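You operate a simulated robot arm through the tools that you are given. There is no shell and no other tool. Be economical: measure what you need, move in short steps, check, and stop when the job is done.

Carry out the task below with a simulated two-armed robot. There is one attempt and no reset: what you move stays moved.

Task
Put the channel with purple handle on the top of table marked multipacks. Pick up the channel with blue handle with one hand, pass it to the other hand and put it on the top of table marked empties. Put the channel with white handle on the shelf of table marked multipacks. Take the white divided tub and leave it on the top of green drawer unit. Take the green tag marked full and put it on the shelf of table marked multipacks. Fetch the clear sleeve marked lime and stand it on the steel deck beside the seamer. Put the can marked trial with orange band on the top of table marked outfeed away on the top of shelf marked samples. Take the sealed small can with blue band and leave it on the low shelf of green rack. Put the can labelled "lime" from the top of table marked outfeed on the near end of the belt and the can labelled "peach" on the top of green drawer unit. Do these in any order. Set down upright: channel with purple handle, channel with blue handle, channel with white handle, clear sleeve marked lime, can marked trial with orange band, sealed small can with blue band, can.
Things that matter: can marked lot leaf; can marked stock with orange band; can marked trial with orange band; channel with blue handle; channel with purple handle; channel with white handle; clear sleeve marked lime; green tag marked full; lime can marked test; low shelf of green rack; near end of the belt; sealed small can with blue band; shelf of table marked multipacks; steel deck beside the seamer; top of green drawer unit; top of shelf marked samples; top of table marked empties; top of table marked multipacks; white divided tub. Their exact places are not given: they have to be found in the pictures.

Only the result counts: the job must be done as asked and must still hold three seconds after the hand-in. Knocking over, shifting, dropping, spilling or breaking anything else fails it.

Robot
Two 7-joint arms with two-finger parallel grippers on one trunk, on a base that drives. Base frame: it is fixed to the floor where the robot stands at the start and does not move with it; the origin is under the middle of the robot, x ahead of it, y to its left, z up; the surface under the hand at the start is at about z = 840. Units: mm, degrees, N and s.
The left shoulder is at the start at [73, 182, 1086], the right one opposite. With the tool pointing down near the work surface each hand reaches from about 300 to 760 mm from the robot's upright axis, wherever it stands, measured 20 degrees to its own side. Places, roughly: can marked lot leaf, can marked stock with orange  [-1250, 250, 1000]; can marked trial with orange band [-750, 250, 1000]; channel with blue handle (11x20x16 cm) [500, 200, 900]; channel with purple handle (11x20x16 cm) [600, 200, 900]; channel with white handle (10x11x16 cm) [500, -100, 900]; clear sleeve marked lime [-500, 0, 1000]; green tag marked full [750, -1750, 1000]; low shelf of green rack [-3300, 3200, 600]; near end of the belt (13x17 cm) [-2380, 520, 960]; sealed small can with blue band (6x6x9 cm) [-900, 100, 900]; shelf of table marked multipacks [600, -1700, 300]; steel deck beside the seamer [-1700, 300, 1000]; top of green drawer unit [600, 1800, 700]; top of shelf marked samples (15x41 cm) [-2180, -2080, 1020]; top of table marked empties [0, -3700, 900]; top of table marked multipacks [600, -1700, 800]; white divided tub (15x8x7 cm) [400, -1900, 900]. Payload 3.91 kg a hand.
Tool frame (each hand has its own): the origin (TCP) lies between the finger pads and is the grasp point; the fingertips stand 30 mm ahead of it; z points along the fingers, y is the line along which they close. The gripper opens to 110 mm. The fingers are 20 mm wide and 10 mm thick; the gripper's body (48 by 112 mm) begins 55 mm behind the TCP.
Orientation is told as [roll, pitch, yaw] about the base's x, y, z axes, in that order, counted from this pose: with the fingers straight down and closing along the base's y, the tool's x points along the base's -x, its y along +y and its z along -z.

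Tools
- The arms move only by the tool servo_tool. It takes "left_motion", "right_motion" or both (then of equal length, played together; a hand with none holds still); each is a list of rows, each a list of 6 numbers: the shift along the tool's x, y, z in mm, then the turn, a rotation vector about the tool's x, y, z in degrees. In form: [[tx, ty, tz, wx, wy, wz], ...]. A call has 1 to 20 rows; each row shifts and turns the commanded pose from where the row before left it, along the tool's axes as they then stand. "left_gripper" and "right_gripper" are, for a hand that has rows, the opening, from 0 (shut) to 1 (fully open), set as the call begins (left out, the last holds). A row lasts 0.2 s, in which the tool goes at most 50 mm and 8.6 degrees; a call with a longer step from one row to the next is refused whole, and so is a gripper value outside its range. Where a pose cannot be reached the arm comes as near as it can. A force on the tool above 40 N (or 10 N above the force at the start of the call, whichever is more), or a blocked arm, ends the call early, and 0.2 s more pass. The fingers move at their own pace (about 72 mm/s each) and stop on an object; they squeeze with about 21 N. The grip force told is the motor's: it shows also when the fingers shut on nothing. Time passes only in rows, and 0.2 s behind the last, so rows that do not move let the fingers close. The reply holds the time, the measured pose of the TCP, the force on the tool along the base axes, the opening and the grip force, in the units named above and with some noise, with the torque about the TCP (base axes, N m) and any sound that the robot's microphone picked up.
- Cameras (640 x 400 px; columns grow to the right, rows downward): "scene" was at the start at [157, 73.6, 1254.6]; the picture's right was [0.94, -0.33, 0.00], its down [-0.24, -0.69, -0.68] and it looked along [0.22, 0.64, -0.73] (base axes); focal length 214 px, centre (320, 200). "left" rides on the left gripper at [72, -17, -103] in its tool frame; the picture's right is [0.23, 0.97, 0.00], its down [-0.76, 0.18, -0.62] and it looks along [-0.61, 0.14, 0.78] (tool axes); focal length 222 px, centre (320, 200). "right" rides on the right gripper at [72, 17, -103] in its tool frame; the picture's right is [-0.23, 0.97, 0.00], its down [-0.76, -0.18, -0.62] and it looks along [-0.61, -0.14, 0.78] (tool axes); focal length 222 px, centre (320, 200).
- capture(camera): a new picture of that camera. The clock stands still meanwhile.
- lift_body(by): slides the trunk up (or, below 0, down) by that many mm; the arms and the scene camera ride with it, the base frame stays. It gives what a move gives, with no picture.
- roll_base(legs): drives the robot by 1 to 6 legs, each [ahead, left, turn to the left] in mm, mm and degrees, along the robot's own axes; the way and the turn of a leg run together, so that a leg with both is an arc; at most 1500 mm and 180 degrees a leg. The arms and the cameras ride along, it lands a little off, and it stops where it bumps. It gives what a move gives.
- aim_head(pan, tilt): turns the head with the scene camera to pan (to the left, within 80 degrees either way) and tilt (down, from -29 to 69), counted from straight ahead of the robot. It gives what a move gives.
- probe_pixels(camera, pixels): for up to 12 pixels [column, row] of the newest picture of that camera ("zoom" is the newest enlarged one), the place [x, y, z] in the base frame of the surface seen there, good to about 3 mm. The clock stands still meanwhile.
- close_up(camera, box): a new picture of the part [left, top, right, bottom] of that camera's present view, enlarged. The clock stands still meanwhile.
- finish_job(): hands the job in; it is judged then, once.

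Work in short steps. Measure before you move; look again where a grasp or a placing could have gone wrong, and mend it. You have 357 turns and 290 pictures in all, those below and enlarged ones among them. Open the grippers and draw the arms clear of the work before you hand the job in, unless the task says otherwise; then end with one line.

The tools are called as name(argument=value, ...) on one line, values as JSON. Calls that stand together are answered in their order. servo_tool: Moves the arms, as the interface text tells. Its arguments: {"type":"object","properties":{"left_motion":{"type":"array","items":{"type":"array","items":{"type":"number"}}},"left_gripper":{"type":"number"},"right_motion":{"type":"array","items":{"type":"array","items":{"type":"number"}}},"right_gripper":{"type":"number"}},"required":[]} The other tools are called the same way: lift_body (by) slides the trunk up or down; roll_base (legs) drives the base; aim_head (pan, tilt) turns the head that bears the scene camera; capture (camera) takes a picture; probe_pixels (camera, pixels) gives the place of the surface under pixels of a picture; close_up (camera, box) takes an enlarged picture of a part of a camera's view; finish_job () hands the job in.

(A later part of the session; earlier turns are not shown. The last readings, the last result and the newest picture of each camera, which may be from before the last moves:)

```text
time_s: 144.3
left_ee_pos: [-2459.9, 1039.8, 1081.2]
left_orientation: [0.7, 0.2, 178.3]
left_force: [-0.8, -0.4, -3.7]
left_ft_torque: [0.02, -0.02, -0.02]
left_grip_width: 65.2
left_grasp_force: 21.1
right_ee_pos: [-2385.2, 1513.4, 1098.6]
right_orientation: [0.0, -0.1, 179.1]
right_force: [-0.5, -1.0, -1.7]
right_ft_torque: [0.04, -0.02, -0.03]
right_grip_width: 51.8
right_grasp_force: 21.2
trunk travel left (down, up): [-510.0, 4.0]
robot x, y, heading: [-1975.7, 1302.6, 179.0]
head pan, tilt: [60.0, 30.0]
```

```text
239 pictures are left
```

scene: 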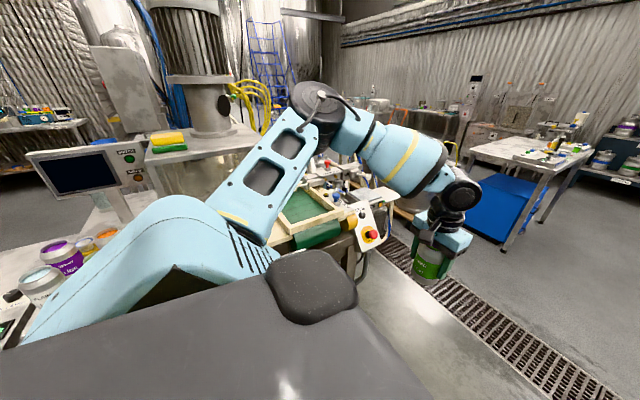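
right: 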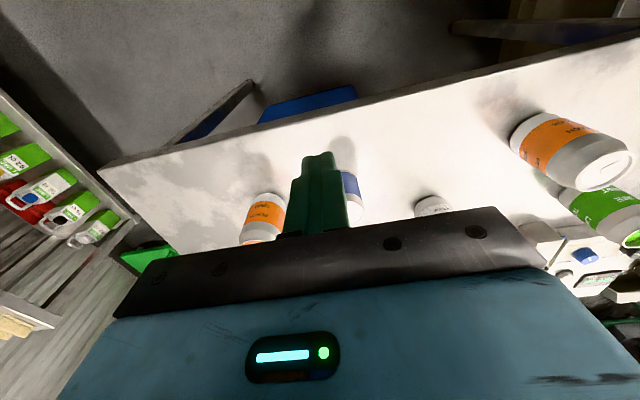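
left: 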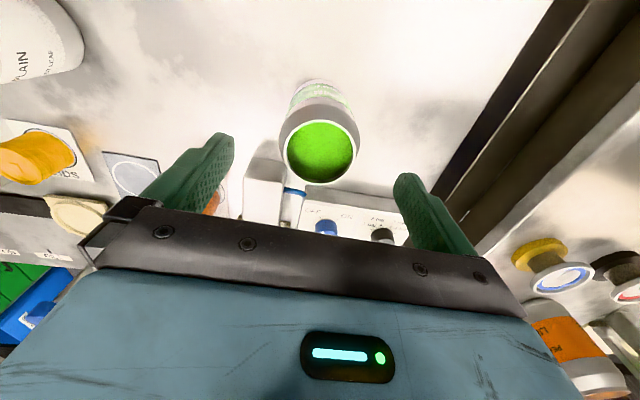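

A green belt with rails appears at (300,210). Probe around and zoom.

close_up(camera="scene", box=[240, 130, 420, 270])

probe_pixels(camera="zoom", pixels=[[220, 270], [210, 320], [300, 300], [280, 370], [350, 290], [400, 270], [200, 215], [270, 240], [460, 370], [330, 195]])

```text
2.86 times, centred on (330, 200) of scene
```

zoom: 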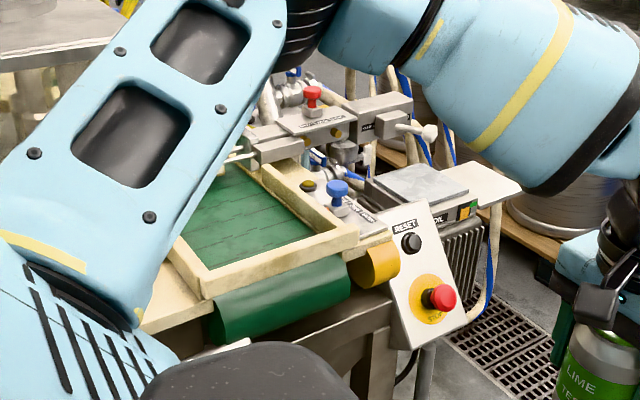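

```text
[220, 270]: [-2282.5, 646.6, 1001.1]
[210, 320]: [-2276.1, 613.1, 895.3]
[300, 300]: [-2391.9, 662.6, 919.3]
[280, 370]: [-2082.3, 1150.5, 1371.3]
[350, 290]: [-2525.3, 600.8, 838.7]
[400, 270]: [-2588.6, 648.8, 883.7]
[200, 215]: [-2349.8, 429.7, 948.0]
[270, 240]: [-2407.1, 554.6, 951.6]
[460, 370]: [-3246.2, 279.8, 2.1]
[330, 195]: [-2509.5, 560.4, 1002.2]
```

Belt z≈950 between rails (tops ≈1000), near end stop at y≈640. I drive on to x≈−2640, then turn to face −y and look.

roll_base(legs=[[660, 0, 0], [0, 0, 91]])

aim_head(pan=20, tilt=35)

capture(camera="scene")

```text
time_s: 151.8
left_ee_pos: [-2374.7, 829.6, 1081.3]
left_orientation: [0.7, 0.2, -91.9]
left_force: [0.0, -0.9, -3.8]
left_ft_torque: [-0.01, 0.0, 0.03]
left_grip_width: 65.6
left_grasp_force: 21.1
right_ee_pos: [-2844.3, 907.6, 1098.9]
right_orientation: [0.1, -0.1, -91.1]
right_force: [-0.3, -0.3, -1.6]
right_ft_torque: [0.01, -0.02, 0.02]
right_grip_width: 51.8
right_grasp_force: 20.6
trunk travel left (down, up): [-510.0, 4.0]
robot x, y, heading: [-2639.3, 1309.7, -91.4]
head pan, tilt: [60.0, 30.0]
```

```text
time_s: 152.9
left_ee_pos: [-2373.9, 829.4, 1080.7]
left_orientation: [0.7, 0.2, -91.9]
left_force: [-0.6, 0.5, -3.2]
left_ft_torque: [0.02, 0.0, -0.04]
left_grip_width: 65.6
left_grasp_force: 20.6
right_ee_pos: [-2845.0, 907.0, 1099.0]
right_orientation: [0.0, -0.2, -91.1]
right_force: [0.3, -0.3, -1.6]
right_ft_torque: [0.0, -0.04, -0.01]
right_grip_width: 51.8
right_grasp_force: 21.4
trunk travel left (down, up): [-510.0, 4.0]
robot x, y, heading: [-2639.9, 1316.5, -91.1]
head pan, tilt: [20.0, 35.0]
```

```text
237 pictures are left
```

scene: 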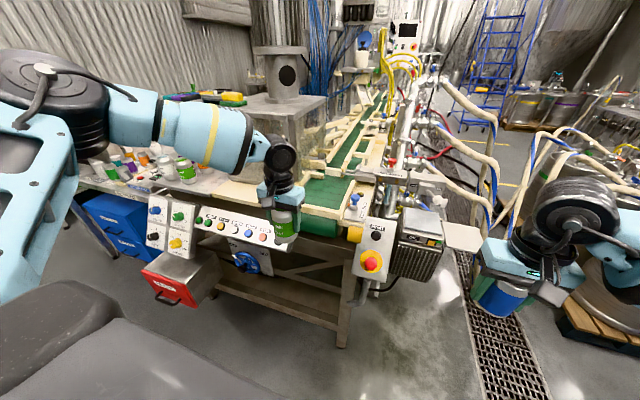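

Zoom on the belt end and probe rails.

close_up(camera="scene", box=[270, 130, 410, 250])

probe_pixels(camera="zoom", pixels=[[280, 230], [230, 200], [330, 230], [300, 290], [220, 265], [360, 270], [260, 205], [300, 200], [390, 235], [350, 190], [320, 185], [180, 230]])

```text
3.33 times, centred on (340, 190) of scene
```

zoom: 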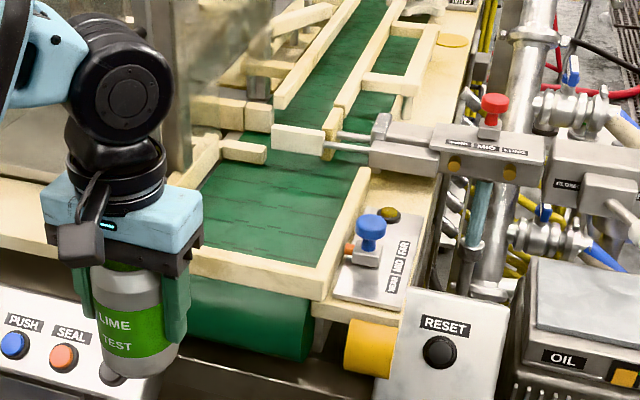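

```text
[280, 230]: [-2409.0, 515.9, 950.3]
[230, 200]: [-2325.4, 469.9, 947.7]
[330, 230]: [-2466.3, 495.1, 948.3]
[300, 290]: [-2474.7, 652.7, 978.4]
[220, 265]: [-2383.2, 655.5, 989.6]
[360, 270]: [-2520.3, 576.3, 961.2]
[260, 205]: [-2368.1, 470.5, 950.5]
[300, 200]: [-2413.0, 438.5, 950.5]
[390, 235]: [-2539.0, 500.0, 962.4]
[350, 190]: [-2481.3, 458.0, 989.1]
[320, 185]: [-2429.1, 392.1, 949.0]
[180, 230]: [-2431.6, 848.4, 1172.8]
```

Clear belt width ≈170 mm; target (-2388,520). Check the glass guard and box near the forearm's path.

probe_pixels(camera="scene", pixels=[[315, 100], [300, 130], [325, 130], [265, 105], [230, 98], [305, 150], [280, 40], [300, 95], [445, 235], [475, 235], [410, 190], [600, 260]])

```text
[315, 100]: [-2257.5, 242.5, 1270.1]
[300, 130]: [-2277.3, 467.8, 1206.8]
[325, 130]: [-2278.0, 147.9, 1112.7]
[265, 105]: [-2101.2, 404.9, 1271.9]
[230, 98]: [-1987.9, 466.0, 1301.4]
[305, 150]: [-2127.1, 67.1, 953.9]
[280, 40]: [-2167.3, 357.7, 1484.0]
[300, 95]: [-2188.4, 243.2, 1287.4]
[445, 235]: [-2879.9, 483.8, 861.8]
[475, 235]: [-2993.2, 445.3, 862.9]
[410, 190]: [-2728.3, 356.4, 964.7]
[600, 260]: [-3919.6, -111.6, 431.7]
```

Guard's north face is y≈490, x≥-2280; forearm path clears it. Raise the left hand 20 and drive ahead 290.

servo_tool(left_motion=[[0, 0, -10, 0, 0, 0], [0, 0, -10, 0, 0, 0]])

roll_base(legs=[[290, 0, 0]])

capture(camera="left")

capture(camera="scene")

```text
time_s: 153.5
left_ee_pos: [-2373.4, 830.2, 1101.7]
left_orientation: [0.6, 0.3, -91.9]
left_force: [0.4, -0.3, -3.1]
left_ft_torque: [0.01, -0.01, 0.0]
left_grip_width: 65.5
left_grasp_force: 21.2
right_ee_pos: [-2844.9, 907.2, 1099.0]
right_orientation: [0.0, -0.1, -91.1]
right_force: [0.1, -0.6, -2.2]
right_ft_torque: [0.0, 0.01, 0.02]
right_grip_width: 51.9
right_grasp_force: 21.2
trunk travel left (down, up): [-510.0, 4.0]
robot x, y, heading: [-2639.2, 1320.0, -91.5]
head pan, tilt: [20.0, 35.0]
```

```text
time_s: 155.5
left_ee_pos: [-2375.1, 545.7, 1102.4]
left_orientation: [0.7, 0.2, -91.5]
left_force: [-0.4, 0.0, -2.9]
left_ft_torque: [0.02, -0.01, 0.0]
left_grip_width: 65.5
left_grasp_force: 20.9
right_ee_pos: [-2846.9, 618.3, 1099.9]
right_orientation: [0.0, 0.0, -90.6]
right_force: [0.5, 0.0, -1.3]
right_ft_torque: [0.0, 0.0, 0.01]
right_grip_width: 51.6
right_grasp_force: 21.2
trunk travel left (down, up): [-510.0, 4.0]
robot x, y, heading: [-2644.0, 1027.7, -91.0]
head pan, tilt: [20.0, 35.0]
```

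```text
235 pictures are left
```

left: 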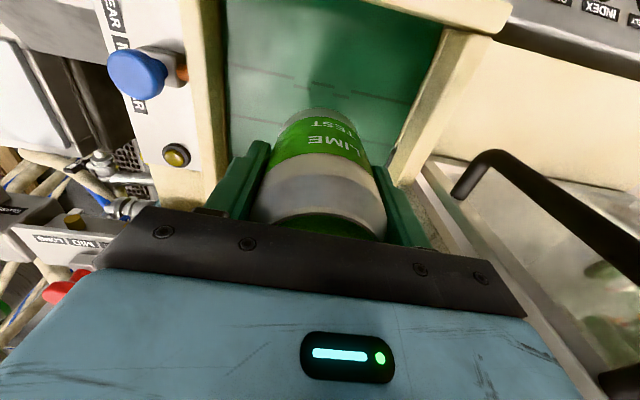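

```text
234 pictures are left
```

scene: 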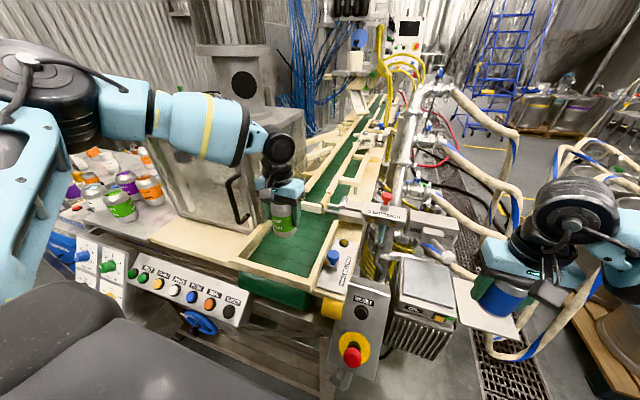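

Over the belt. Probe rail positions from the left camera.

probe_pixels(camera="left", pixels=[[225, 80], [240, 120], [400, 110], [380, 60], [435, 90], [300, 60], [205, 90], [400, 170]])

probe_pixels(camera="scene", pixels=[[330, 230], [300, 270], [250, 262], [240, 255], [262, 235], [318, 270], [275, 255], [335, 245]])

```text
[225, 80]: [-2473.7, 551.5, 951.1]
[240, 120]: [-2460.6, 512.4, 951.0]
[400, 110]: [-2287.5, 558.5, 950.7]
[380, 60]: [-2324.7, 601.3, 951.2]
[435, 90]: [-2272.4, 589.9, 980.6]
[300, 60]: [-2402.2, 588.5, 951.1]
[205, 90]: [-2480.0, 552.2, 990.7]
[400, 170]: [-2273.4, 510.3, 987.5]
```

```text
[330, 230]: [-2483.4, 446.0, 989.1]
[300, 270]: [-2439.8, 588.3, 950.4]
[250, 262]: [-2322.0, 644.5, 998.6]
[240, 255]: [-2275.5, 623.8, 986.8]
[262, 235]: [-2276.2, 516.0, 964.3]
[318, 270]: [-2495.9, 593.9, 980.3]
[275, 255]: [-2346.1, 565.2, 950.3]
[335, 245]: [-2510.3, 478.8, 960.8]
```

Belt spans x −2475…−2285. Move to (-2380,522) and lower to near contact (TCP ≈1022).

servo_tool(left_motion=[[-12, -2, 0, 0, 0, 0], [-12, -2, 0, 0, 0, 0], [0, 0, 20, 0, 0, 0], [0, 0, 20, 0, 0, 0], [0, 0, 20, 0, 0, 0], [0, 0, 15, 0, 0, 0], [0, 0, 0, 0, 0, 0]])

```text
time_s: 157.1
left_ee_pos: [-2379.8, 522.3, 1027.6]
left_orientation: [0.7, 0.2, -91.5]
left_force: [0.4, 0.5, -3.9]
left_ft_torque: [0.01, -0.03, 0.01]
left_grip_width: 65.4
left_grasp_force: 21.0
right_ee_pos: [-2848.4, 616.8, 1098.6]
right_orientation: [0.0, -0.2, -90.6]
right_force: [0.9, 0.6, -0.8]
right_ft_torque: [0.0, -0.02, 0.04]
right_grip_width: 51.9
right_grasp_force: 20.9
trunk travel left (down, up): [-510.0, 4.0]
robot x, y, heading: [-2645.1, 1028.9, -90.8]
head pan, tilt: [20.0, 35.0]
```

servo_tool(left_motion=[[0, 0, 3, 0, 0, 0], [0, 0, 3, 0, 0, 0], [0, 0, 2, 0, 0, 0], [0, 0, 0, 0, 0, 0]])

```text
time_s: 158.1
left_ee_pos: [-2380.1, 520.9, 1020.6]
left_orientation: [0.7, 0.2, -91.4]
left_force: [-0.1, 1.3, 2.9]
left_ft_torque: [0.08, 0.13, 0.01]
left_grip_width: 65.5
left_grasp_force: 21.2
right_ee_pos: [-2847.5, 616.2, 1100.0]
right_orientation: [0.0, -0.3, -90.7]
right_force: [-0.3, 0.3, -1.5]
right_ft_torque: [-0.01, 0.0, 0.02]
right_grip_width: 51.6
right_grasp_force: 21.1
trunk travel left (down, up): [-510.0, 4.0]
robot x, y, heading: [-2642.7, 1030.3, -90.6]
head pan, tilt: [20.0, 35.0]
```

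Touching (force turned +2.9). Open and raise slowly.

servo_tool(left_motion=[[0, 0, 0, 0, 0, 0], [0, 0, 0, 0, 0, 0], [0, 0, 0, 0, 0, 0]], left_gripper=0.95)

servo_tool(left_motion=[[0, 0, -15, 0, 0, 0], [0, 0, -30, 0, 0, 0], [0, 0, -40, 0, 0, 0], [0, 0, -40, 0, 0, 0]])

capture(camera="left")

```text
time_s: 158.9
left_ee_pos: [-2378.5, 521.6, 1019.7]
left_orientation: [0.7, 0.2, -91.5]
left_force: [-0.4, -0.2, 1.0]
left_ft_torque: [0.01, 0.02, 0.03]
left_grip_width: 104.7
left_grasp_force: 0.2
right_ee_pos: [-2847.6, 617.5, 1099.2]
right_orientation: [-0.1, -0.1, -90.8]
right_force: [0.4, 0.8, -1.5]
right_ft_torque: [0.02, 0.02, -0.03]
right_grip_width: 51.9
right_grasp_force: 21.0
trunk travel left (down, up): [-510.0, 4.0]
robot x, y, heading: [-2642.2, 1028.1, -90.9]
head pan, tilt: [20.0, 35.0]
```

```text
time_s: 159.9
left_ee_pos: [-2380.7, 522.9, 1146.3]
left_orientation: [0.7, 0.2, -91.6]
left_force: [0.6, 0.8, 0.3]
left_ft_torque: [-0.02, -0.01, -0.03]
left_grip_width: 104.6
left_grasp_force: 0.1
right_ee_pos: [-2848.1, 618.6, 1100.5]
right_orientation: [0.0, -0.2, -90.8]
right_force: [0.1, 0.9, -2.3]
right_ft_torque: [-0.01, 0.0, -0.02]
right_grip_width: 52.1
right_grasp_force: 20.9
trunk travel left (down, up): [-510.0, 4.0]
robot x, y, heading: [-2644.4, 1026.7, -90.7]
head pan, tilt: [20.0, 35.0]
```

```text
233 pictures are left
```

left: 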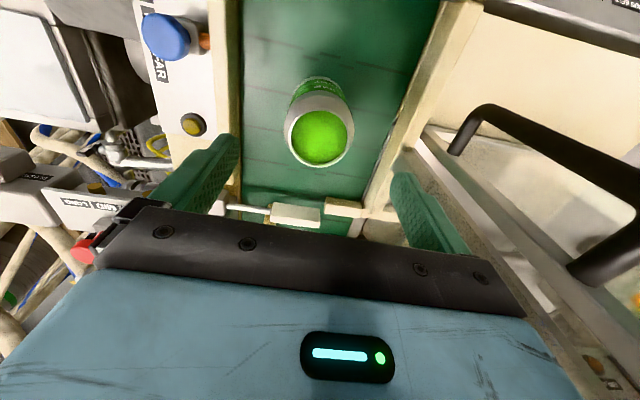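

Lime can is on the belt. Back off 350 and turn round toward the green rack.

roll_base(legs=[[-350, 0, 0], [0, 0, 150]])

aim_head(pan=35, tilt=20)

capture(camera="scene")

```text
time_s: 168.3
left_ee_pos: [-2609.9, 1949.0, 1143.6]
left_orientation: [0.7, 0.2, 58.4]
left_force: [-0.9, 0.5, -0.5]
left_ft_torque: [0.01, 0.0, -0.02]
left_grip_width: 104.4
left_grasp_force: 0.1
right_ee_pos: [-2254.7, 1630.9, 1099.1]
right_orientation: [0.0, 0.0, 59.3]
right_force: [0.8, 0.5, -1.7]
right_ft_torque: [-0.03, -0.03, 0.02]
right_grip_width: 51.8
right_grasp_force: 20.9
trunk travel left (down, up): [-510.0, 4.0]
robot x, y, heading: [-2638.9, 1378.2, 59.0]
head pan, tilt: [20.0, 35.0]
```

```text
time_s: 169.1
left_ee_pos: [-2610.5, 1949.0, 1145.7]
left_orientation: [0.7, 0.1, 58.3]
left_force: [-0.4, -0.2, -0.6]
left_ft_torque: [0.0, -0.03, 0.01]
left_grip_width: 104.6
left_grasp_force: 0.0
right_ee_pos: [-2253.5, 1629.2, 1099.4]
right_orientation: [0.1, 0.0, 59.2]
right_force: [0.1, -0.2, -1.3]
right_ft_torque: [-0.02, 0.01, 0.03]
right_grip_width: 51.8
right_grasp_force: 21.1
trunk travel left (down, up): [-510.0, 4.0]
robot x, y, heading: [-2639.9, 1376.5, 59.1]
head pan, tilt: [35.0, 20.0]
```

```text
232 pictures are left
```

scene: 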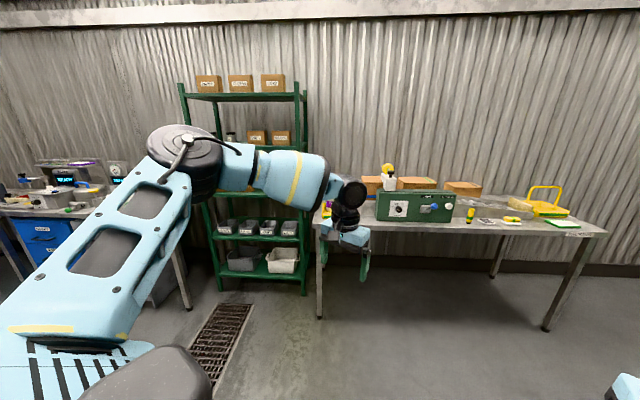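

The rack is at (255,200). Probe shelves.

probe_pixels(camera="scene", pixels=[[255, 275], [255, 242], [240, 262], [285, 258], [215, 242], [297, 242], [260, 230], [285, 190], [220, 290], [303, 290], [303, 180], [255, 100]])

close_up(camera="scene", box=[170, 170, 340, 300])

```text
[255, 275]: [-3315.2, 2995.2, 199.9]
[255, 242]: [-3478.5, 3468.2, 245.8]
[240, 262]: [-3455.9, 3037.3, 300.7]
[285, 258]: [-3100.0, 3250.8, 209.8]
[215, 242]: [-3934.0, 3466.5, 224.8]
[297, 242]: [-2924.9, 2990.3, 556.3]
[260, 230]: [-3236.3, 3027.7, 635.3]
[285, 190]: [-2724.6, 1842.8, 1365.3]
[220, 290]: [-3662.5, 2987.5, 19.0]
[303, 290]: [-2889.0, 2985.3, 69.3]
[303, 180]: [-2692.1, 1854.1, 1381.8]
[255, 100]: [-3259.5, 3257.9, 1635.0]
```

```text
3.08 times, centred on (255, 235) of scene
```

zoom: 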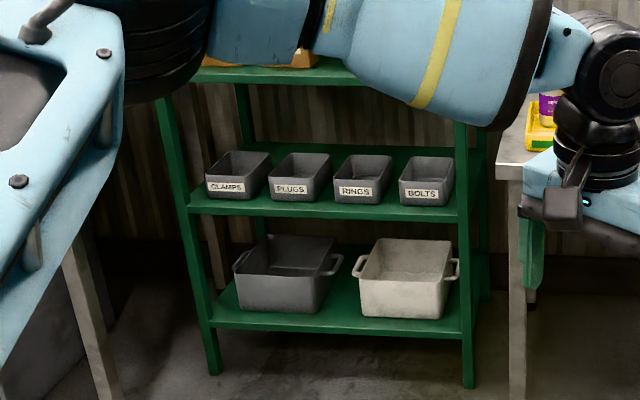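

Low shelf z≈556, holding bins. I drive nearer to inspect the free space.

roll_base(legs=[[0, 0, 31], [0, 630, 0], [700, 0, 0]])

aim_head(pan=0, tilt=30)

capture(camera="scene")

```text
time_s: 180.1
left_ee_pos: [-3556.4, 2577.5, 1143.2]
left_orientation: [0.8, 0.2, 90.6]
left_force: [0.7, -0.4, -0.2]
left_ft_torque: [0.01, 0.02, -0.02]
left_grip_width: 104.4
left_grasp_force: 0.0
right_ee_pos: [-3085.1, 2497.5, 1099.5]
right_orientation: [0.0, -0.1, 91.4]
right_force: [0.2, -0.1, -2.0]
right_ft_torque: [-0.01, -0.02, 0.0]
right_grip_width: 51.7
right_grasp_force: 21.4
trunk travel left (down, up): [-510.0, 4.0]
robot x, y, heading: [-3275.2, 2081.5, 91.2]
head pan, tilt: [35.0, 20.0]
```

```text
time_s: 181.1
left_ee_pos: [-3556.4, 2577.3, 1143.1]
left_orientation: [0.7, 0.2, 90.6]
left_force: [-0.2, 0.3, -0.1]
left_ft_torque: [0.0, -0.04, -0.04]
left_grip_width: 104.7
left_grasp_force: 0.1
right_ee_pos: [-3085.1, 2497.4, 1098.9]
right_orientation: [0.0, -0.1, 91.4]
right_force: [1.0, 1.0, -1.7]
right_ft_torque: [-0.03, 0.02, 0.01]
right_grip_width: 51.8
right_grasp_force: 21.3
trunk travel left (down, up): [-510.0, 4.0]
robot x, y, heading: [-3273.9, 2081.0, 91.2]
head pan, tilt: [0.0, 30.0]
```

```text
230 pictures are left
```

scene: 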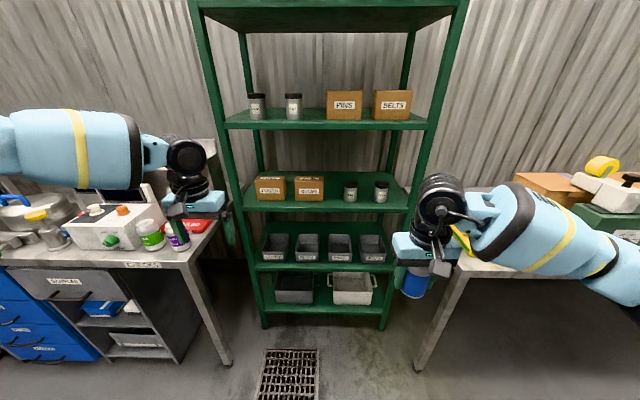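

Zoom on the bin shelf to find free room.

close_up(camera="scene", box=[235, 170, 415, 320])

probe_pixels(camera="zoom", pixels=[[290, 325], [85, 325], [120, 300], [310, 310], [500, 315], [530, 280], [320, 225], [100, 265], [540, 235], [200, 245], [420, 140], [290, 110]])

```text
2.67 times, centred on (325, 245) of scene
```

zoom: 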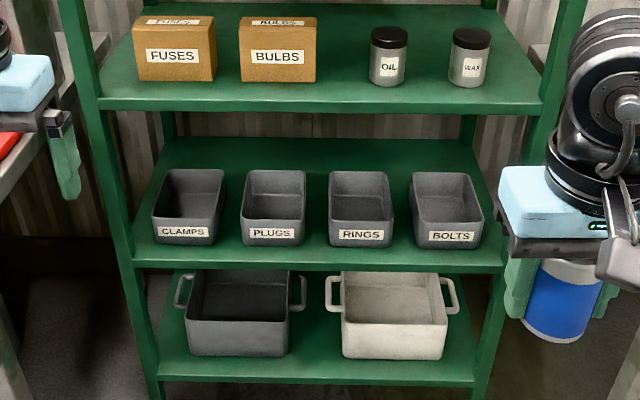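

```text
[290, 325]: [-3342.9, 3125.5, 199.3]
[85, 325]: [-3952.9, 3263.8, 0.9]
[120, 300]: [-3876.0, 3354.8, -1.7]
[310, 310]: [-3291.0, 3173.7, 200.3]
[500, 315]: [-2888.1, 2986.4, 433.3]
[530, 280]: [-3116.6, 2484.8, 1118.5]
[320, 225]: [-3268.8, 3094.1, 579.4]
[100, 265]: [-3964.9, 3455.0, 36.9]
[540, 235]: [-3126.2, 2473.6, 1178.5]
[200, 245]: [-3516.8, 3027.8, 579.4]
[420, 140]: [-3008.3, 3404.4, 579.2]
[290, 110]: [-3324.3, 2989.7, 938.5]
```

Shelf z=579, front y≈2988. Probe bin faces and gaps to see what front margin remains.

probe_pixels(camera="zoom", pixels=[[270, 242], [270, 210], [360, 212], [362, 242], [303, 205], [330, 205], [318, 255], [318, 262], [385, 210], [415, 210], [320, 190], [482, 212]])

```text
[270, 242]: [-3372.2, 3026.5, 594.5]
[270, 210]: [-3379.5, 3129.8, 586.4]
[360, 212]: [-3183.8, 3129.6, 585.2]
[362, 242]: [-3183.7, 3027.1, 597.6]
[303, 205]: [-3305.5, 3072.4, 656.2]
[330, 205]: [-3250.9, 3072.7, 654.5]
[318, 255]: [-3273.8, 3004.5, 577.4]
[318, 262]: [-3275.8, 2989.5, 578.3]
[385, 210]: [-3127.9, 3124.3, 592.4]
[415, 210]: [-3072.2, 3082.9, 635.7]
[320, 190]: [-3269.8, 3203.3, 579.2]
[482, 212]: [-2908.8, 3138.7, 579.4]
```

Bins occupy y 3025–3150; free shelf lies behind them (y≈3170–3400). That needs a tilted grasp (tool ~35° below horizontal) reaching over the bins, so the can must be regrasped on a table. Look at the tables right and left.

aim_head(pan=-50, tilt=40)

capture(camera="scene")

aim_head(pan=45, tilt=35)

capture(camera="scene")

```text
time_s: 182.2
left_ee_pos: [-3555.9, 2577.0, 1143.8]
left_orientation: [0.6, 0.1, 90.6]
left_force: [0.0, 0.2, 0.7]
left_ft_torque: [0.03, 0.03, -0.02]
left_grip_width: 104.3
left_grasp_force: 0.0
right_ee_pos: [-3085.4, 2497.3, 1099.2]
right_orientation: [0.0, -0.1, 91.3]
right_force: [0.9, -0.4, -1.7]
right_ft_torque: [-0.02, 0.0, 0.03]
right_grip_width: 51.8
right_grasp_force: 21.4
trunk travel left (down, up): [-510.0, 4.0]
robot x, y, heading: [-3276.7, 2076.8, 91.3]
head pan, tilt: [-50.0, 40.0]
```

```text
228 pictures are left
```

scene: 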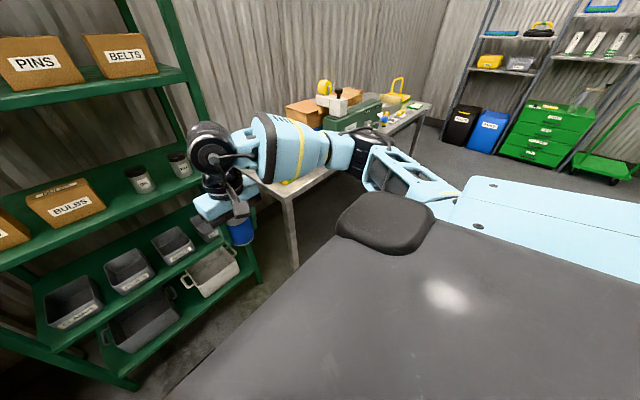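

```text
time_s: 183.9
left_ee_pos: [-3556.9, 2576.5, 1145.2]
left_orientation: [0.7, 0.2, 90.7]
left_force: [0.3, 0.3, -0.3]
left_ft_torque: [-0.04, -0.01, 0.03]
left_grip_width: 104.3
left_grasp_force: 0.1
right_ee_pos: [-3084.9, 2497.5, 1098.7]
right_orientation: [0.1, -0.1, 91.4]
right_force: [-1.0, 0.0, -2.4]
right_ft_torque: [0.03, -0.02, 0.04]
right_grip_width: 52.0
right_grasp_force: 20.9
trunk travel left (down, up): [-510.0, 4.0]
robot x, y, heading: [-3276.7, 2081.2, 91.1]
head pan, tilt: [45.0, 35.0]
```

```text
227 pictures are left
```

scene: 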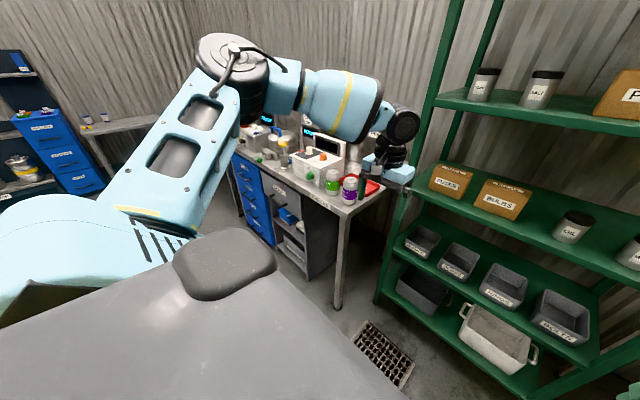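

I'll regrasp on the right-hand table. Shift right 450 and look at its near corner.

roll_base(legs=[[0, -450, -1]])

aim_head(pan=-5, tilt=40)

capture(camera="scene")

```text
time_s: 188.3
left_ee_pos: [-3106.4, 2588.0, 1144.2]
left_orientation: [0.7, 0.2, 89.4]
left_force: [-0.6, -0.4, -0.2]
left_ft_torque: [0.03, 0.01, -0.01]
left_grip_width: 104.6
left_grasp_force: 0.1
right_ee_pos: [-2638.0, 2497.3, 1098.8]
right_orientation: [0.0, -0.1, 90.1]
right_force: [-0.8, 0.7, -1.2]
right_ft_torque: [0.01, 0.01, 0.02]
right_grip_width: 51.8
right_grasp_force: 21.3
trunk travel left (down, up): [-510.0, 4.0]
robot x, y, heading: [-2833.9, 2079.6, 89.8]
head pan, tilt: [45.0, 35.0]
```

```text
time_s: 189.5
left_ee_pos: [-3105.9, 2586.7, 1144.4]
left_orientation: [0.7, 0.3, 89.4]
left_force: [0.0, -0.5, -0.4]
left_ft_torque: [0.01, 0.02, 0.0]
left_grip_width: 104.5
left_grasp_force: 0.1
right_ee_pos: [-2637.2, 2497.5, 1099.9]
right_orientation: [-0.1, -0.1, 90.2]
right_force: [0.1, 0.2, -1.9]
right_ft_torque: [-0.01, 0.01, -0.03]
right_grip_width: 52.0
right_grasp_force: 21.0
trunk travel left (down, up): [-510.0, 4.0]
robot x, y, heading: [-2838.1, 2089.3, 89.7]
head pan, tilt: [-5.0, 40.0]
```

```text
226 pictures are left
```

scene: 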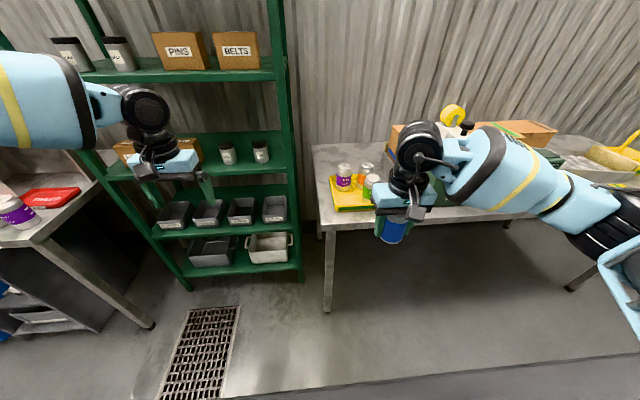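

Probe the table's front strip near (345,218) and the tray.

probe_pixels(camera="scene", pixels=[[325, 228], [345, 222], [350, 208], [330, 200], [440, 214], [480, 214], [470, 200], [345, 165], [320, 160], [500, 212], [325, 150], [390, 190]])

close_up(camera="scene", box=[300, 120, 520, 250])

```text
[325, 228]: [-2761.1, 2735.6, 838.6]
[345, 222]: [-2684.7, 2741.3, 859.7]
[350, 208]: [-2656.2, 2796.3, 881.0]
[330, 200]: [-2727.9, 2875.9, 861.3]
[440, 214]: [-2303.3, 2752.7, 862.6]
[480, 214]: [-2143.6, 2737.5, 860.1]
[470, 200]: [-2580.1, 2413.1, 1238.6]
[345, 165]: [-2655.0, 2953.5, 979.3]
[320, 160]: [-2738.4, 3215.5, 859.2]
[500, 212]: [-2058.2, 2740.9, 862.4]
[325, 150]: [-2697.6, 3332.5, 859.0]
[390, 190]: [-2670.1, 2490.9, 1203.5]
```

```text
2.91 times, centred on (410, 185) of scene
```

zoom: 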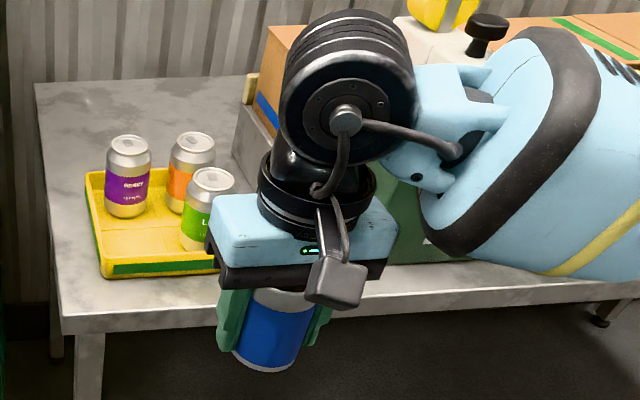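

The near strip is too narrow. Check the right part of this table: move right 700 and look.

roll_base(legs=[[0, -750, 0]])

aim_head(pan=0, tilt=40)

capture(camera="scene")

```text
time_s: 196.4
left_ee_pos: [-2373.8, 2588.3, 1144.3]
left_orientation: [0.7, 0.2, 89.8]
left_force: [0.9, -0.1, -0.3]
left_ft_torque: [0.01, -0.03, 0.01]
left_grip_width: 104.3
left_grasp_force: 0.0
right_ee_pos: [-1902.6, 2502.4, 1098.7]
right_orientation: [0.0, -0.2, 90.6]
right_force: [-1.6, -0.4, -1.3]
right_ft_torque: [-0.01, 0.01, -0.01]
right_grip_width: 51.9
right_grasp_force: 20.9
trunk travel left (down, up): [-510.0, 4.0]
robot x, y, heading: [-2095.6, 2085.6, 90.4]
head pan, tilt: [-5.0, 40.0]
```

```text
time_s: 197.1
left_ee_pos: [-2372.9, 2588.3, 1144.6]
left_orientation: [0.7, 0.2, 89.8]
left_force: [0.3, -0.5, 0.6]
left_ft_torque: [0.03, 0.0, -0.01]
left_grip_width: 104.3
left_grasp_force: 0.2
right_ee_pos: [-1903.2, 2502.1, 1098.8]
right_orientation: [0.0, -0.1, 90.5]
right_force: [-0.4, -0.1, -1.1]
right_ft_torque: [-0.01, 0.0, 0.02]
right_grip_width: 51.6
right_grasp_force: 21.3
trunk travel left (down, up): [-510.0, 4.0]
robot x, y, heading: [-2099.8, 2088.1, 90.3]
head pan, tilt: [0.0, 40.0]
```

```text
224 pictures are left
```

scene: 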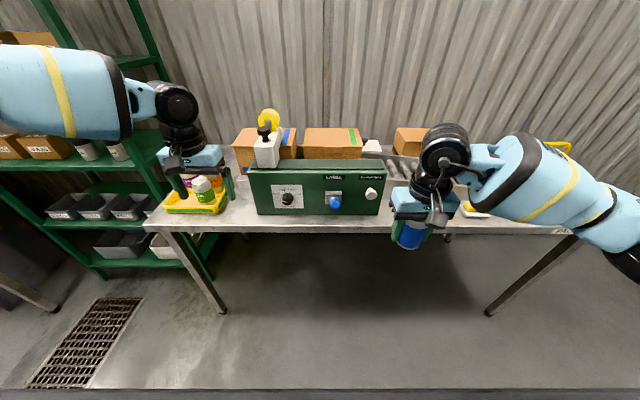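

Between the green box and the yellow item there may be free space. Probe and zoom.

close_up(camera="scene", box=[370, 130, 600, 250])

probe_pixels(camera="scene", pixels=[[392, 222], [445, 228], [470, 228], [500, 228], [540, 228], [478, 210], [385, 205], [560, 222], [460, 205], [400, 175]])

```text
2.78 times, centred on (485, 190) of scene
```

zoom: 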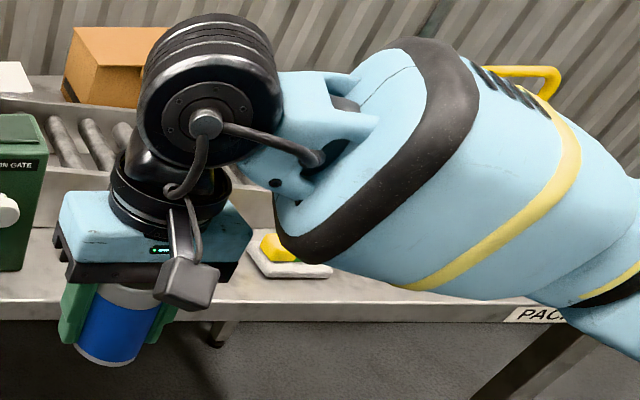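

```text
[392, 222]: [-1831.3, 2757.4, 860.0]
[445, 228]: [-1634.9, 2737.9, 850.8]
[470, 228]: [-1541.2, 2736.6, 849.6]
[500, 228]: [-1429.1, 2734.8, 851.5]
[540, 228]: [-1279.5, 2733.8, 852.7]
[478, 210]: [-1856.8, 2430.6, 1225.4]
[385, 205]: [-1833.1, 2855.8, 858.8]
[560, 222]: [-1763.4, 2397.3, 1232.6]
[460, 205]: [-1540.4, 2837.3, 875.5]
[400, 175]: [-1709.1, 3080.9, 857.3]
```

Free spot about (-1715,2795). Draw the left hand back first, then drive so the right hand is over it.

servo_tool(left_motion=[[40, 10, 0, 0, 0, 0], [40, 10, 0, 0, 0, 0], [40, 10, 0, 0, 0, 0], [40, 10, 0, 0, 0, 0], [40, 10, 0, 0, 0, 0]])

roll_base(legs=[[0, -190, 0], [285, 0, 0]])

capture(camera="right")

```text
time_s: 198.3
left_ee_pos: [-2423.9, 2388.0, 1145.0]
left_orientation: [0.6, 0.1, 89.7]
left_force: [-0.1, 0.3, -0.1]
left_ft_torque: [0.02, -0.02, -0.01]
left_grip_width: 104.6
left_grasp_force: 0.0
right_ee_pos: [-1903.7, 2501.1, 1100.1]
right_orientation: [0.0, -0.2, 90.6]
right_force: [-0.2, 0.0, -1.4]
right_ft_torque: [-0.01, -0.04, 0.01]
right_grip_width: 52.0
right_grasp_force: 20.8
trunk travel left (down, up): [-510.0, 4.0]
robot x, y, heading: [-2101.6, 2085.7, 90.5]
head pan, tilt: [0.0, 40.0]
```

```text
time_s: 202.2
left_ee_pos: [-2232.9, 2679.4, 1143.1]
left_orientation: [0.7, 0.2, 89.7]
left_force: [-0.4, -0.5, -0.6]
left_ft_torque: [-0.02, 0.01, -0.01]
left_grip_width: 104.7
left_grasp_force: 0.0
right_ee_pos: [-1714.7, 2790.6, 1100.5]
right_orientation: [0.0, -0.1, 90.7]
right_force: [0.4, 0.8, -0.8]
right_ft_torque: [0.01, 0.02, -0.03]
right_grip_width: 51.6
right_grasp_force: 21.0
trunk travel left (down, up): [-510.0, 4.0]
robot x, y, heading: [-1907.6, 2378.6, 90.5]
head pan, tilt: [0.0, 40.0]
```

```text
222 pictures are left
```

right: 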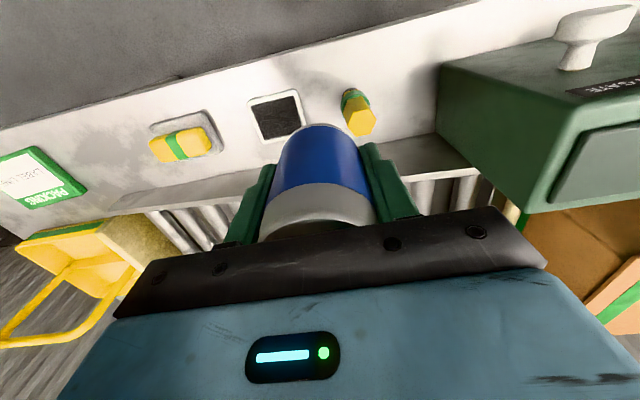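

There's a black pad and a yellow knob near. Probe them.

probe_pixels(camera="right", pixels=[[275, 117], [250, 105], [300, 95], [358, 112], [358, 130], [235, 130], [225, 165], [210, 115], [400, 150], [420, 100], [320, 70], [437, 100]])

```text
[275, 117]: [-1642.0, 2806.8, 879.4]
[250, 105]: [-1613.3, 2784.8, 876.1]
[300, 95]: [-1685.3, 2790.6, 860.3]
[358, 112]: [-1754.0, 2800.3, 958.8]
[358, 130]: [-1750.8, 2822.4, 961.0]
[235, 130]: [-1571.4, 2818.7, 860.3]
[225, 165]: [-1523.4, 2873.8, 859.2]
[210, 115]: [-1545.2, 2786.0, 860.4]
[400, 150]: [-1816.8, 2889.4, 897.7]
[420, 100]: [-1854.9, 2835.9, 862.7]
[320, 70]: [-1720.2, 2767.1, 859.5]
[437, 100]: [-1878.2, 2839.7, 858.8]
```

Gaps are tight here; check the area right of the yellow clicker.

probe_pixels(camera="right", pixels=[[150, 135], [152, 155], [222, 145], [110, 140], [85, 160], [60, 155], [110, 185], [75, 200], [100, 100], [140, 180], [105, 225]])

```text
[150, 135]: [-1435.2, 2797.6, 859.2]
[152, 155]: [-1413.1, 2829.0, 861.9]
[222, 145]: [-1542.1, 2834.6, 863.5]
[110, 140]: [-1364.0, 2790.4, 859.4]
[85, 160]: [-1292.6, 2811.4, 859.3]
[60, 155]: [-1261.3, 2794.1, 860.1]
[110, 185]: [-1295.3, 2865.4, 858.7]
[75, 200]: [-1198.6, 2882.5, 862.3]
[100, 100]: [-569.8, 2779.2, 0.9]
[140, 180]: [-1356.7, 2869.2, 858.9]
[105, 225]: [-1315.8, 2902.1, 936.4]
```

Free zone x −1410…−1270, y 2745–2885. Shift right 373 so the can is over (-1341,2795), then lower (contact near TCP z≈899).

roll_base(legs=[[0, -373, 0]])

capture(camera="right")

```text
time_s: 206.0
left_ee_pos: [-1856.5, 2681.5, 1144.2]
left_orientation: [0.8, 0.2, 89.8]
left_force: [-0.3, 0.9, 0.0]
left_ft_torque: [0.0, 0.0, 0.03]
left_grip_width: 104.5
left_grasp_force: 0.0
right_ee_pos: [-1337.3, 2793.7, 1099.1]
right_orientation: [0.0, -0.1, 90.6]
right_force: [-0.3, 0.3, -1.7]
right_ft_torque: [-0.03, 0.01, 0.05]
right_grip_width: 51.7
right_grasp_force: 21.1
trunk travel left (down, up): [-510.0, 4.0]
robot x, y, heading: [-1532.5, 2377.2, 90.3]
head pan, tilt: [0.0, 40.0]
```

```text
221 pictures are left
```

right: 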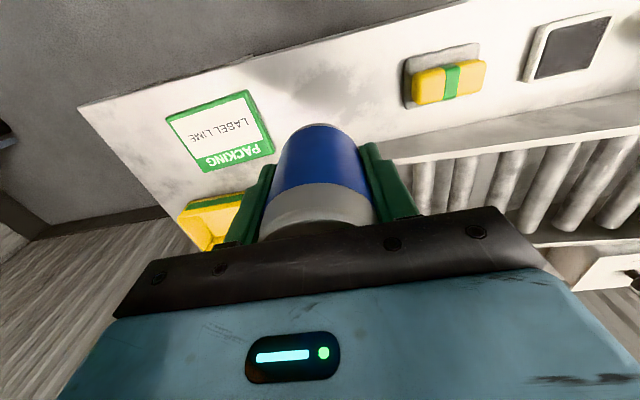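

A card "PACKING … LABEL LIME" is visible; zoom to read, as it may bear on the lime can.

close_up(camera="right", box=[150, 80, 290, 180])

```text
4.00 times, centred on (220, 130) of right
```

zoom: 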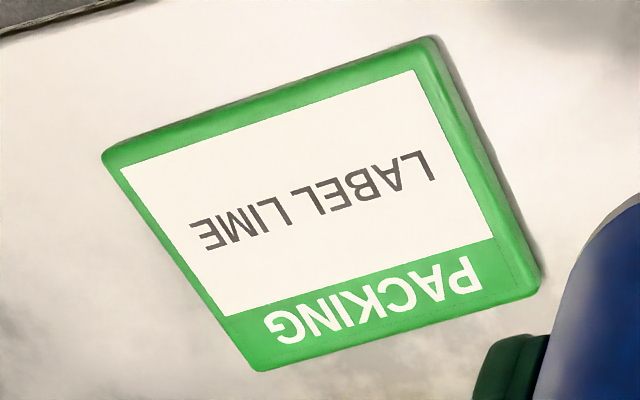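

Scenery job card. Lower the can: 190 mm, then touch.

servo_tool(right_motion=[[0, 0, 40, 0, 0, 0], [0, 0, 40, 0, 0, 0], [0, 0, 40, 0, 0, 0], [0, 0, 40, 0, 0, 0], [0, 0, 30, 0, 0, 0], [0, 0, 4, 0, 0, 0], [0, 0, 3, 0, 0, 0], [0, 0, 3, 0, 0, 0], [0, 0, 0, 0, 0, 0]])

```text
time_s: 208.0
left_ee_pos: [-1856.9, 2681.2, 1143.2]
left_orientation: [0.7, 0.3, 89.7]
left_force: [0.8, 0.1, 0.0]
left_ft_torque: [0.01, 0.02, 0.01]
left_grip_width: 104.4
left_grasp_force: 0.0
right_ee_pos: [-1337.4, 2793.6, 898.7]
right_orientation: [-0.1, -0.2, 90.6]
right_force: [1.0, -0.3, -0.7]
right_ft_torque: [0.02, 0.0, -0.01]
right_grip_width: 51.7
right_grasp_force: 20.9
trunk travel left (down, up): [-510.0, 4.0]
robot x, y, heading: [-1532.8, 2379.0, 90.3]
head pan, tilt: [0.0, 40.0]
```

Near contact. Two more mm, then release and raise.

servo_tool(right_motion=[[0, 0, 1, 0, 0, 0], [0, 0, 0.5, 0, 0, 0], [0, 0, 0, 0, 0, 0]])

servo_tool(right_motion=[[0, 0, 0, 0, 0, 0], [0, 0, 0, 0, 0, 0], [0, 0, 0, 0, 0, 0], [0, 0, -25, 0, 0, 0], [0, 0, -40, 0, 0, 0], [0, 0, -40, 0, 0, 0], [0, 0, -40, 0, 0, 0]], right_gripper=1)

capture(camera="right")

```text
time_s: 208.8
left_ee_pos: [-1855.9, 2680.8, 1144.9]
left_orientation: [0.7, 0.2, 89.9]
left_force: [-0.1, -0.2, -0.5]
left_ft_torque: [-0.02, -0.02, -0.01]
left_grip_width: 104.8
left_grasp_force: 0.1
right_ee_pos: [-1336.5, 2793.2, 899.1]
right_orientation: [0.0, -0.2, 90.7]
right_force: [2.0, -3.2, 10.3]
right_ft_torque: [-0.18, -0.14, -0.01]
right_grip_width: 51.8
right_grasp_force: 20.8
trunk travel left (down, up): [-510.0, 4.0]
robot x, y, heading: [-1530.4, 2380.8, 90.3]
head pan, tilt: [0.0, 40.0]
```

```text
time_s: 210.4
left_ee_pos: [-1856.9, 2681.5, 1142.5]
left_orientation: [0.6, 0.2, 89.8]
left_force: [-0.7, -0.5, -0.6]
left_ft_torque: [0.0, -0.02, -0.02]
left_grip_width: 104.3
left_grasp_force: 0.1
right_ee_pos: [-1335.7, 2792.2, 1043.1]
right_orientation: [0.0, 0.0, 90.7]
right_force: [0.3, 0.7, 0.2]
right_ft_torque: [0.01, 0.0, 0.0]
right_grip_width: 110.1
right_grasp_force: 0.0
trunk travel left (down, up): [-510.0, 4.0]
robot x, y, heading: [-1531.0, 2378.2, 90.3]
head pan, tilt: [0.0, 40.0]
```

```text
219 pictures are left
```

right: 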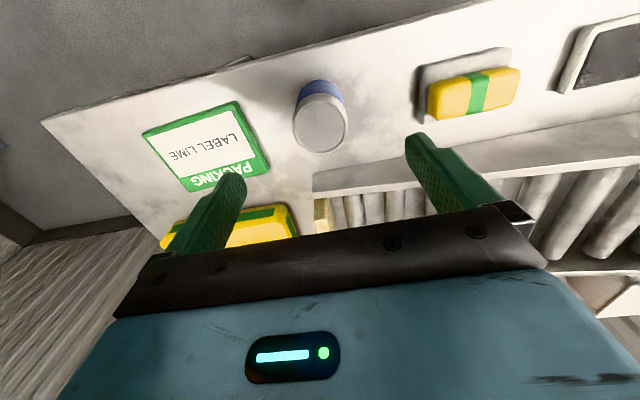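

Can stands at (-1336,2793). Now raise and test flipping the right hand about its axis (so the camera will be on top when tilted).

servo_tool(right_motion=[[30, 0, -30, 0, 0, 8.5], [30, 0, -30, 0, 0, 8.5], [0, 0, 0, 0, 0, 8.5], [0, 0, 0, 0, 0, 8.5], [0, 0, 0, 0, 0, 8.5], [0, 0, 0, 0, 0, 8.5], [0, 0, 0, 0, 0, 8.5], [0, 0, 0, 0, 0, 8.5], [0, 0, 0, 0, 0, 8.5], [0, 0, 0, 0, 0, 8.5], [0, 0, 0, 0, 0, 8.5], [0, 0, 0, 0, 0, 8.5], [0, 0, 0, 0, 0, 8.5], [0, 0, 0, 0, 0, 8.5], [0, 0, 0, 0, 0, 8.5], [0, 0, 0, 0, 0, 8.5]])

```text
time_s: 213.8
left_ee_pos: [-1855.6, 2680.5, 1144.2]
left_orientation: [0.8, 0.2, 89.9]
left_force: [-0.2, 0.6, -0.1]
left_ft_torque: [0.01, 0.01, -0.01]
left_grip_width: 104.5
left_grasp_force: 0.2
right_ee_pos: [-1341.3, 2732.9, 1103.1]
right_orientation: [0.1, 0.1, -45.6]
right_force: [0.5, -0.2, 0.2]
right_ft_torque: [0.01, -0.01, 0.0]
right_grip_width: 109.9
right_grasp_force: 0.1
trunk travel left (down, up): [-510.0, 4.0]
robot x, y, heading: [-1531.5, 2377.6, 90.5]
head pan, tilt: [0.0, 40.0]
```

Flip works. Finish the rotation (44°) and tilt 52° forward about tool y.

servo_tool(right_motion=[[0, 0, 0, 0, 0, 8.5], [0, 0, 0, 0, 0, 8.5], [0, 0, 0, 0, 0, 8.5], [0, 0, 0, 0, 0, 8.5], [0, 0, 0, 0, 0, 8.5], [0, 0, 0, 0, 0, 1.4], [0, 0, 0, 0, 8, 0], [0, 0, 0, 0, 8, 0], [0, 0, 0, 0, 8, 0], [0, 0, 0, 0, 8, 0], [0, 0, 0, 0, 8, 0], [0, 0, 0, 0, 8, 0], [0, 0, 0, 0, 7, 0], [0, 0, 0, 0, 0, 0]])

capture(camera="right")

aim_head(pan=-20, tilt=40)

capture(camera="scene")

```text
time_s: 216.8
left_ee_pos: [-1856.7, 2682.4, 1143.2]
left_orientation: [0.8, 0.2, 89.9]
left_force: [-0.8, -0.6, -0.2]
left_ft_torque: [0.0, 0.01, 0.03]
left_grip_width: 104.5
left_grasp_force: 0.1
right_ee_pos: [-1353.6, 2783.4, 1097.8]
right_orientation: [0.0, 55.1, -89.2]
right_force: [0.7, -0.4, -0.8]
right_ft_torque: [-0.04, 0.02, -0.01]
right_grip_width: 109.9
right_grasp_force: 0.1
right hand out of reach, approached as far as the arm can: row 10, 11, 12, 13
trunk travel left (down, up): [-510.0, 4.0]
robot x, y, heading: [-1534.6, 2376.8, 90.4]
head pan, tilt: [0.0, 40.0]
```

```text
218 pictures are left
```

right: 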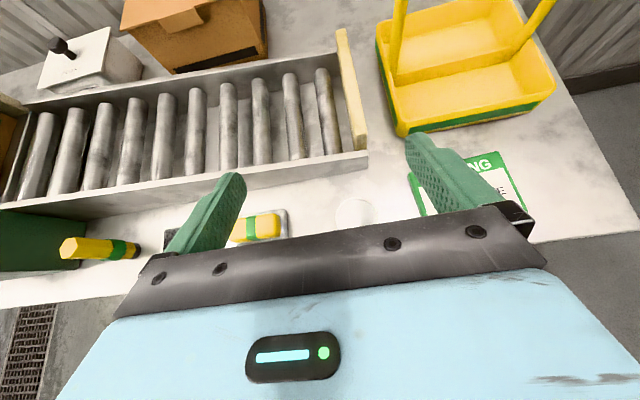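

```text
time_s: 217.7
left_ee_pos: [-1856.7, 2681.3, 1143.3]
left_orientation: [0.7, 0.2, 89.8]
left_force: [0.1, -0.1, 0.2]
left_ft_torque: [0.01, 0.03, 0.01]
left_grip_width: 104.7
left_grasp_force: 0.1
right_ee_pos: [-1353.7, 2783.3, 1097.9]
right_orientation: [0.1, 55.1, -89.3]
right_force: [0.6, -0.2, 0.1]
right_ft_torque: [-0.01, -0.03, 0.03]
right_grip_width: 110.1
right_grasp_force: 0.1
trunk travel left (down, up): [-510.0, 4.0]
robot x, y, heading: [-1535.9, 2378.9, 90.1]
head pan, tilt: [-20.0, 40.0]
```

```text
217 pictures are left
```

scene: 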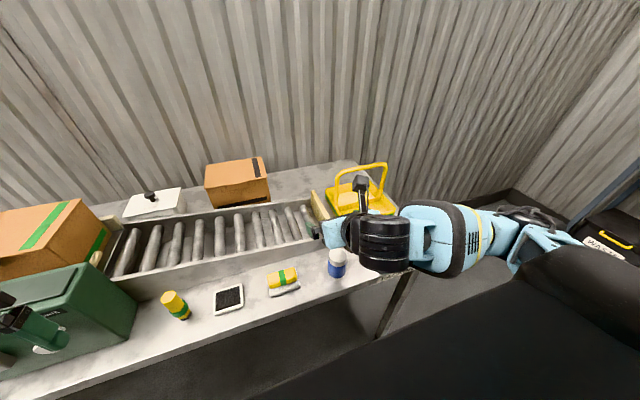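

Hand is tilted 35° below horizontal with the camera on top. It's too near the body, so back the base 130 first.

roll_base(legs=[[-130, 0, 0]])

```text
time_s: 219.0
left_ee_pos: [-1855.1, 2550.4, 1144.4]
left_orientation: [0.7, 0.3, 89.8]
left_force: [-0.3, 0.6, 0.4]
left_ft_torque: [-0.01, 0.02, -0.03]
left_grip_width: 104.6
left_grasp_force: 0.0
right_ee_pos: [-1354.9, 2652.3, 1097.8]
right_orientation: [0.0, 55.1, -89.3]
right_force: [0.3, 1.0, 0.3]
right_ft_torque: [-0.01, -0.02, -0.02]
right_grip_width: 110.1
right_grasp_force: 0.0
trunk travel left (down, up): [-510.0, 4.0]
robot x, y, heading: [-1530.4, 2245.9, 90.5]
head pan, tilt: [-20.0, 40.0]
```

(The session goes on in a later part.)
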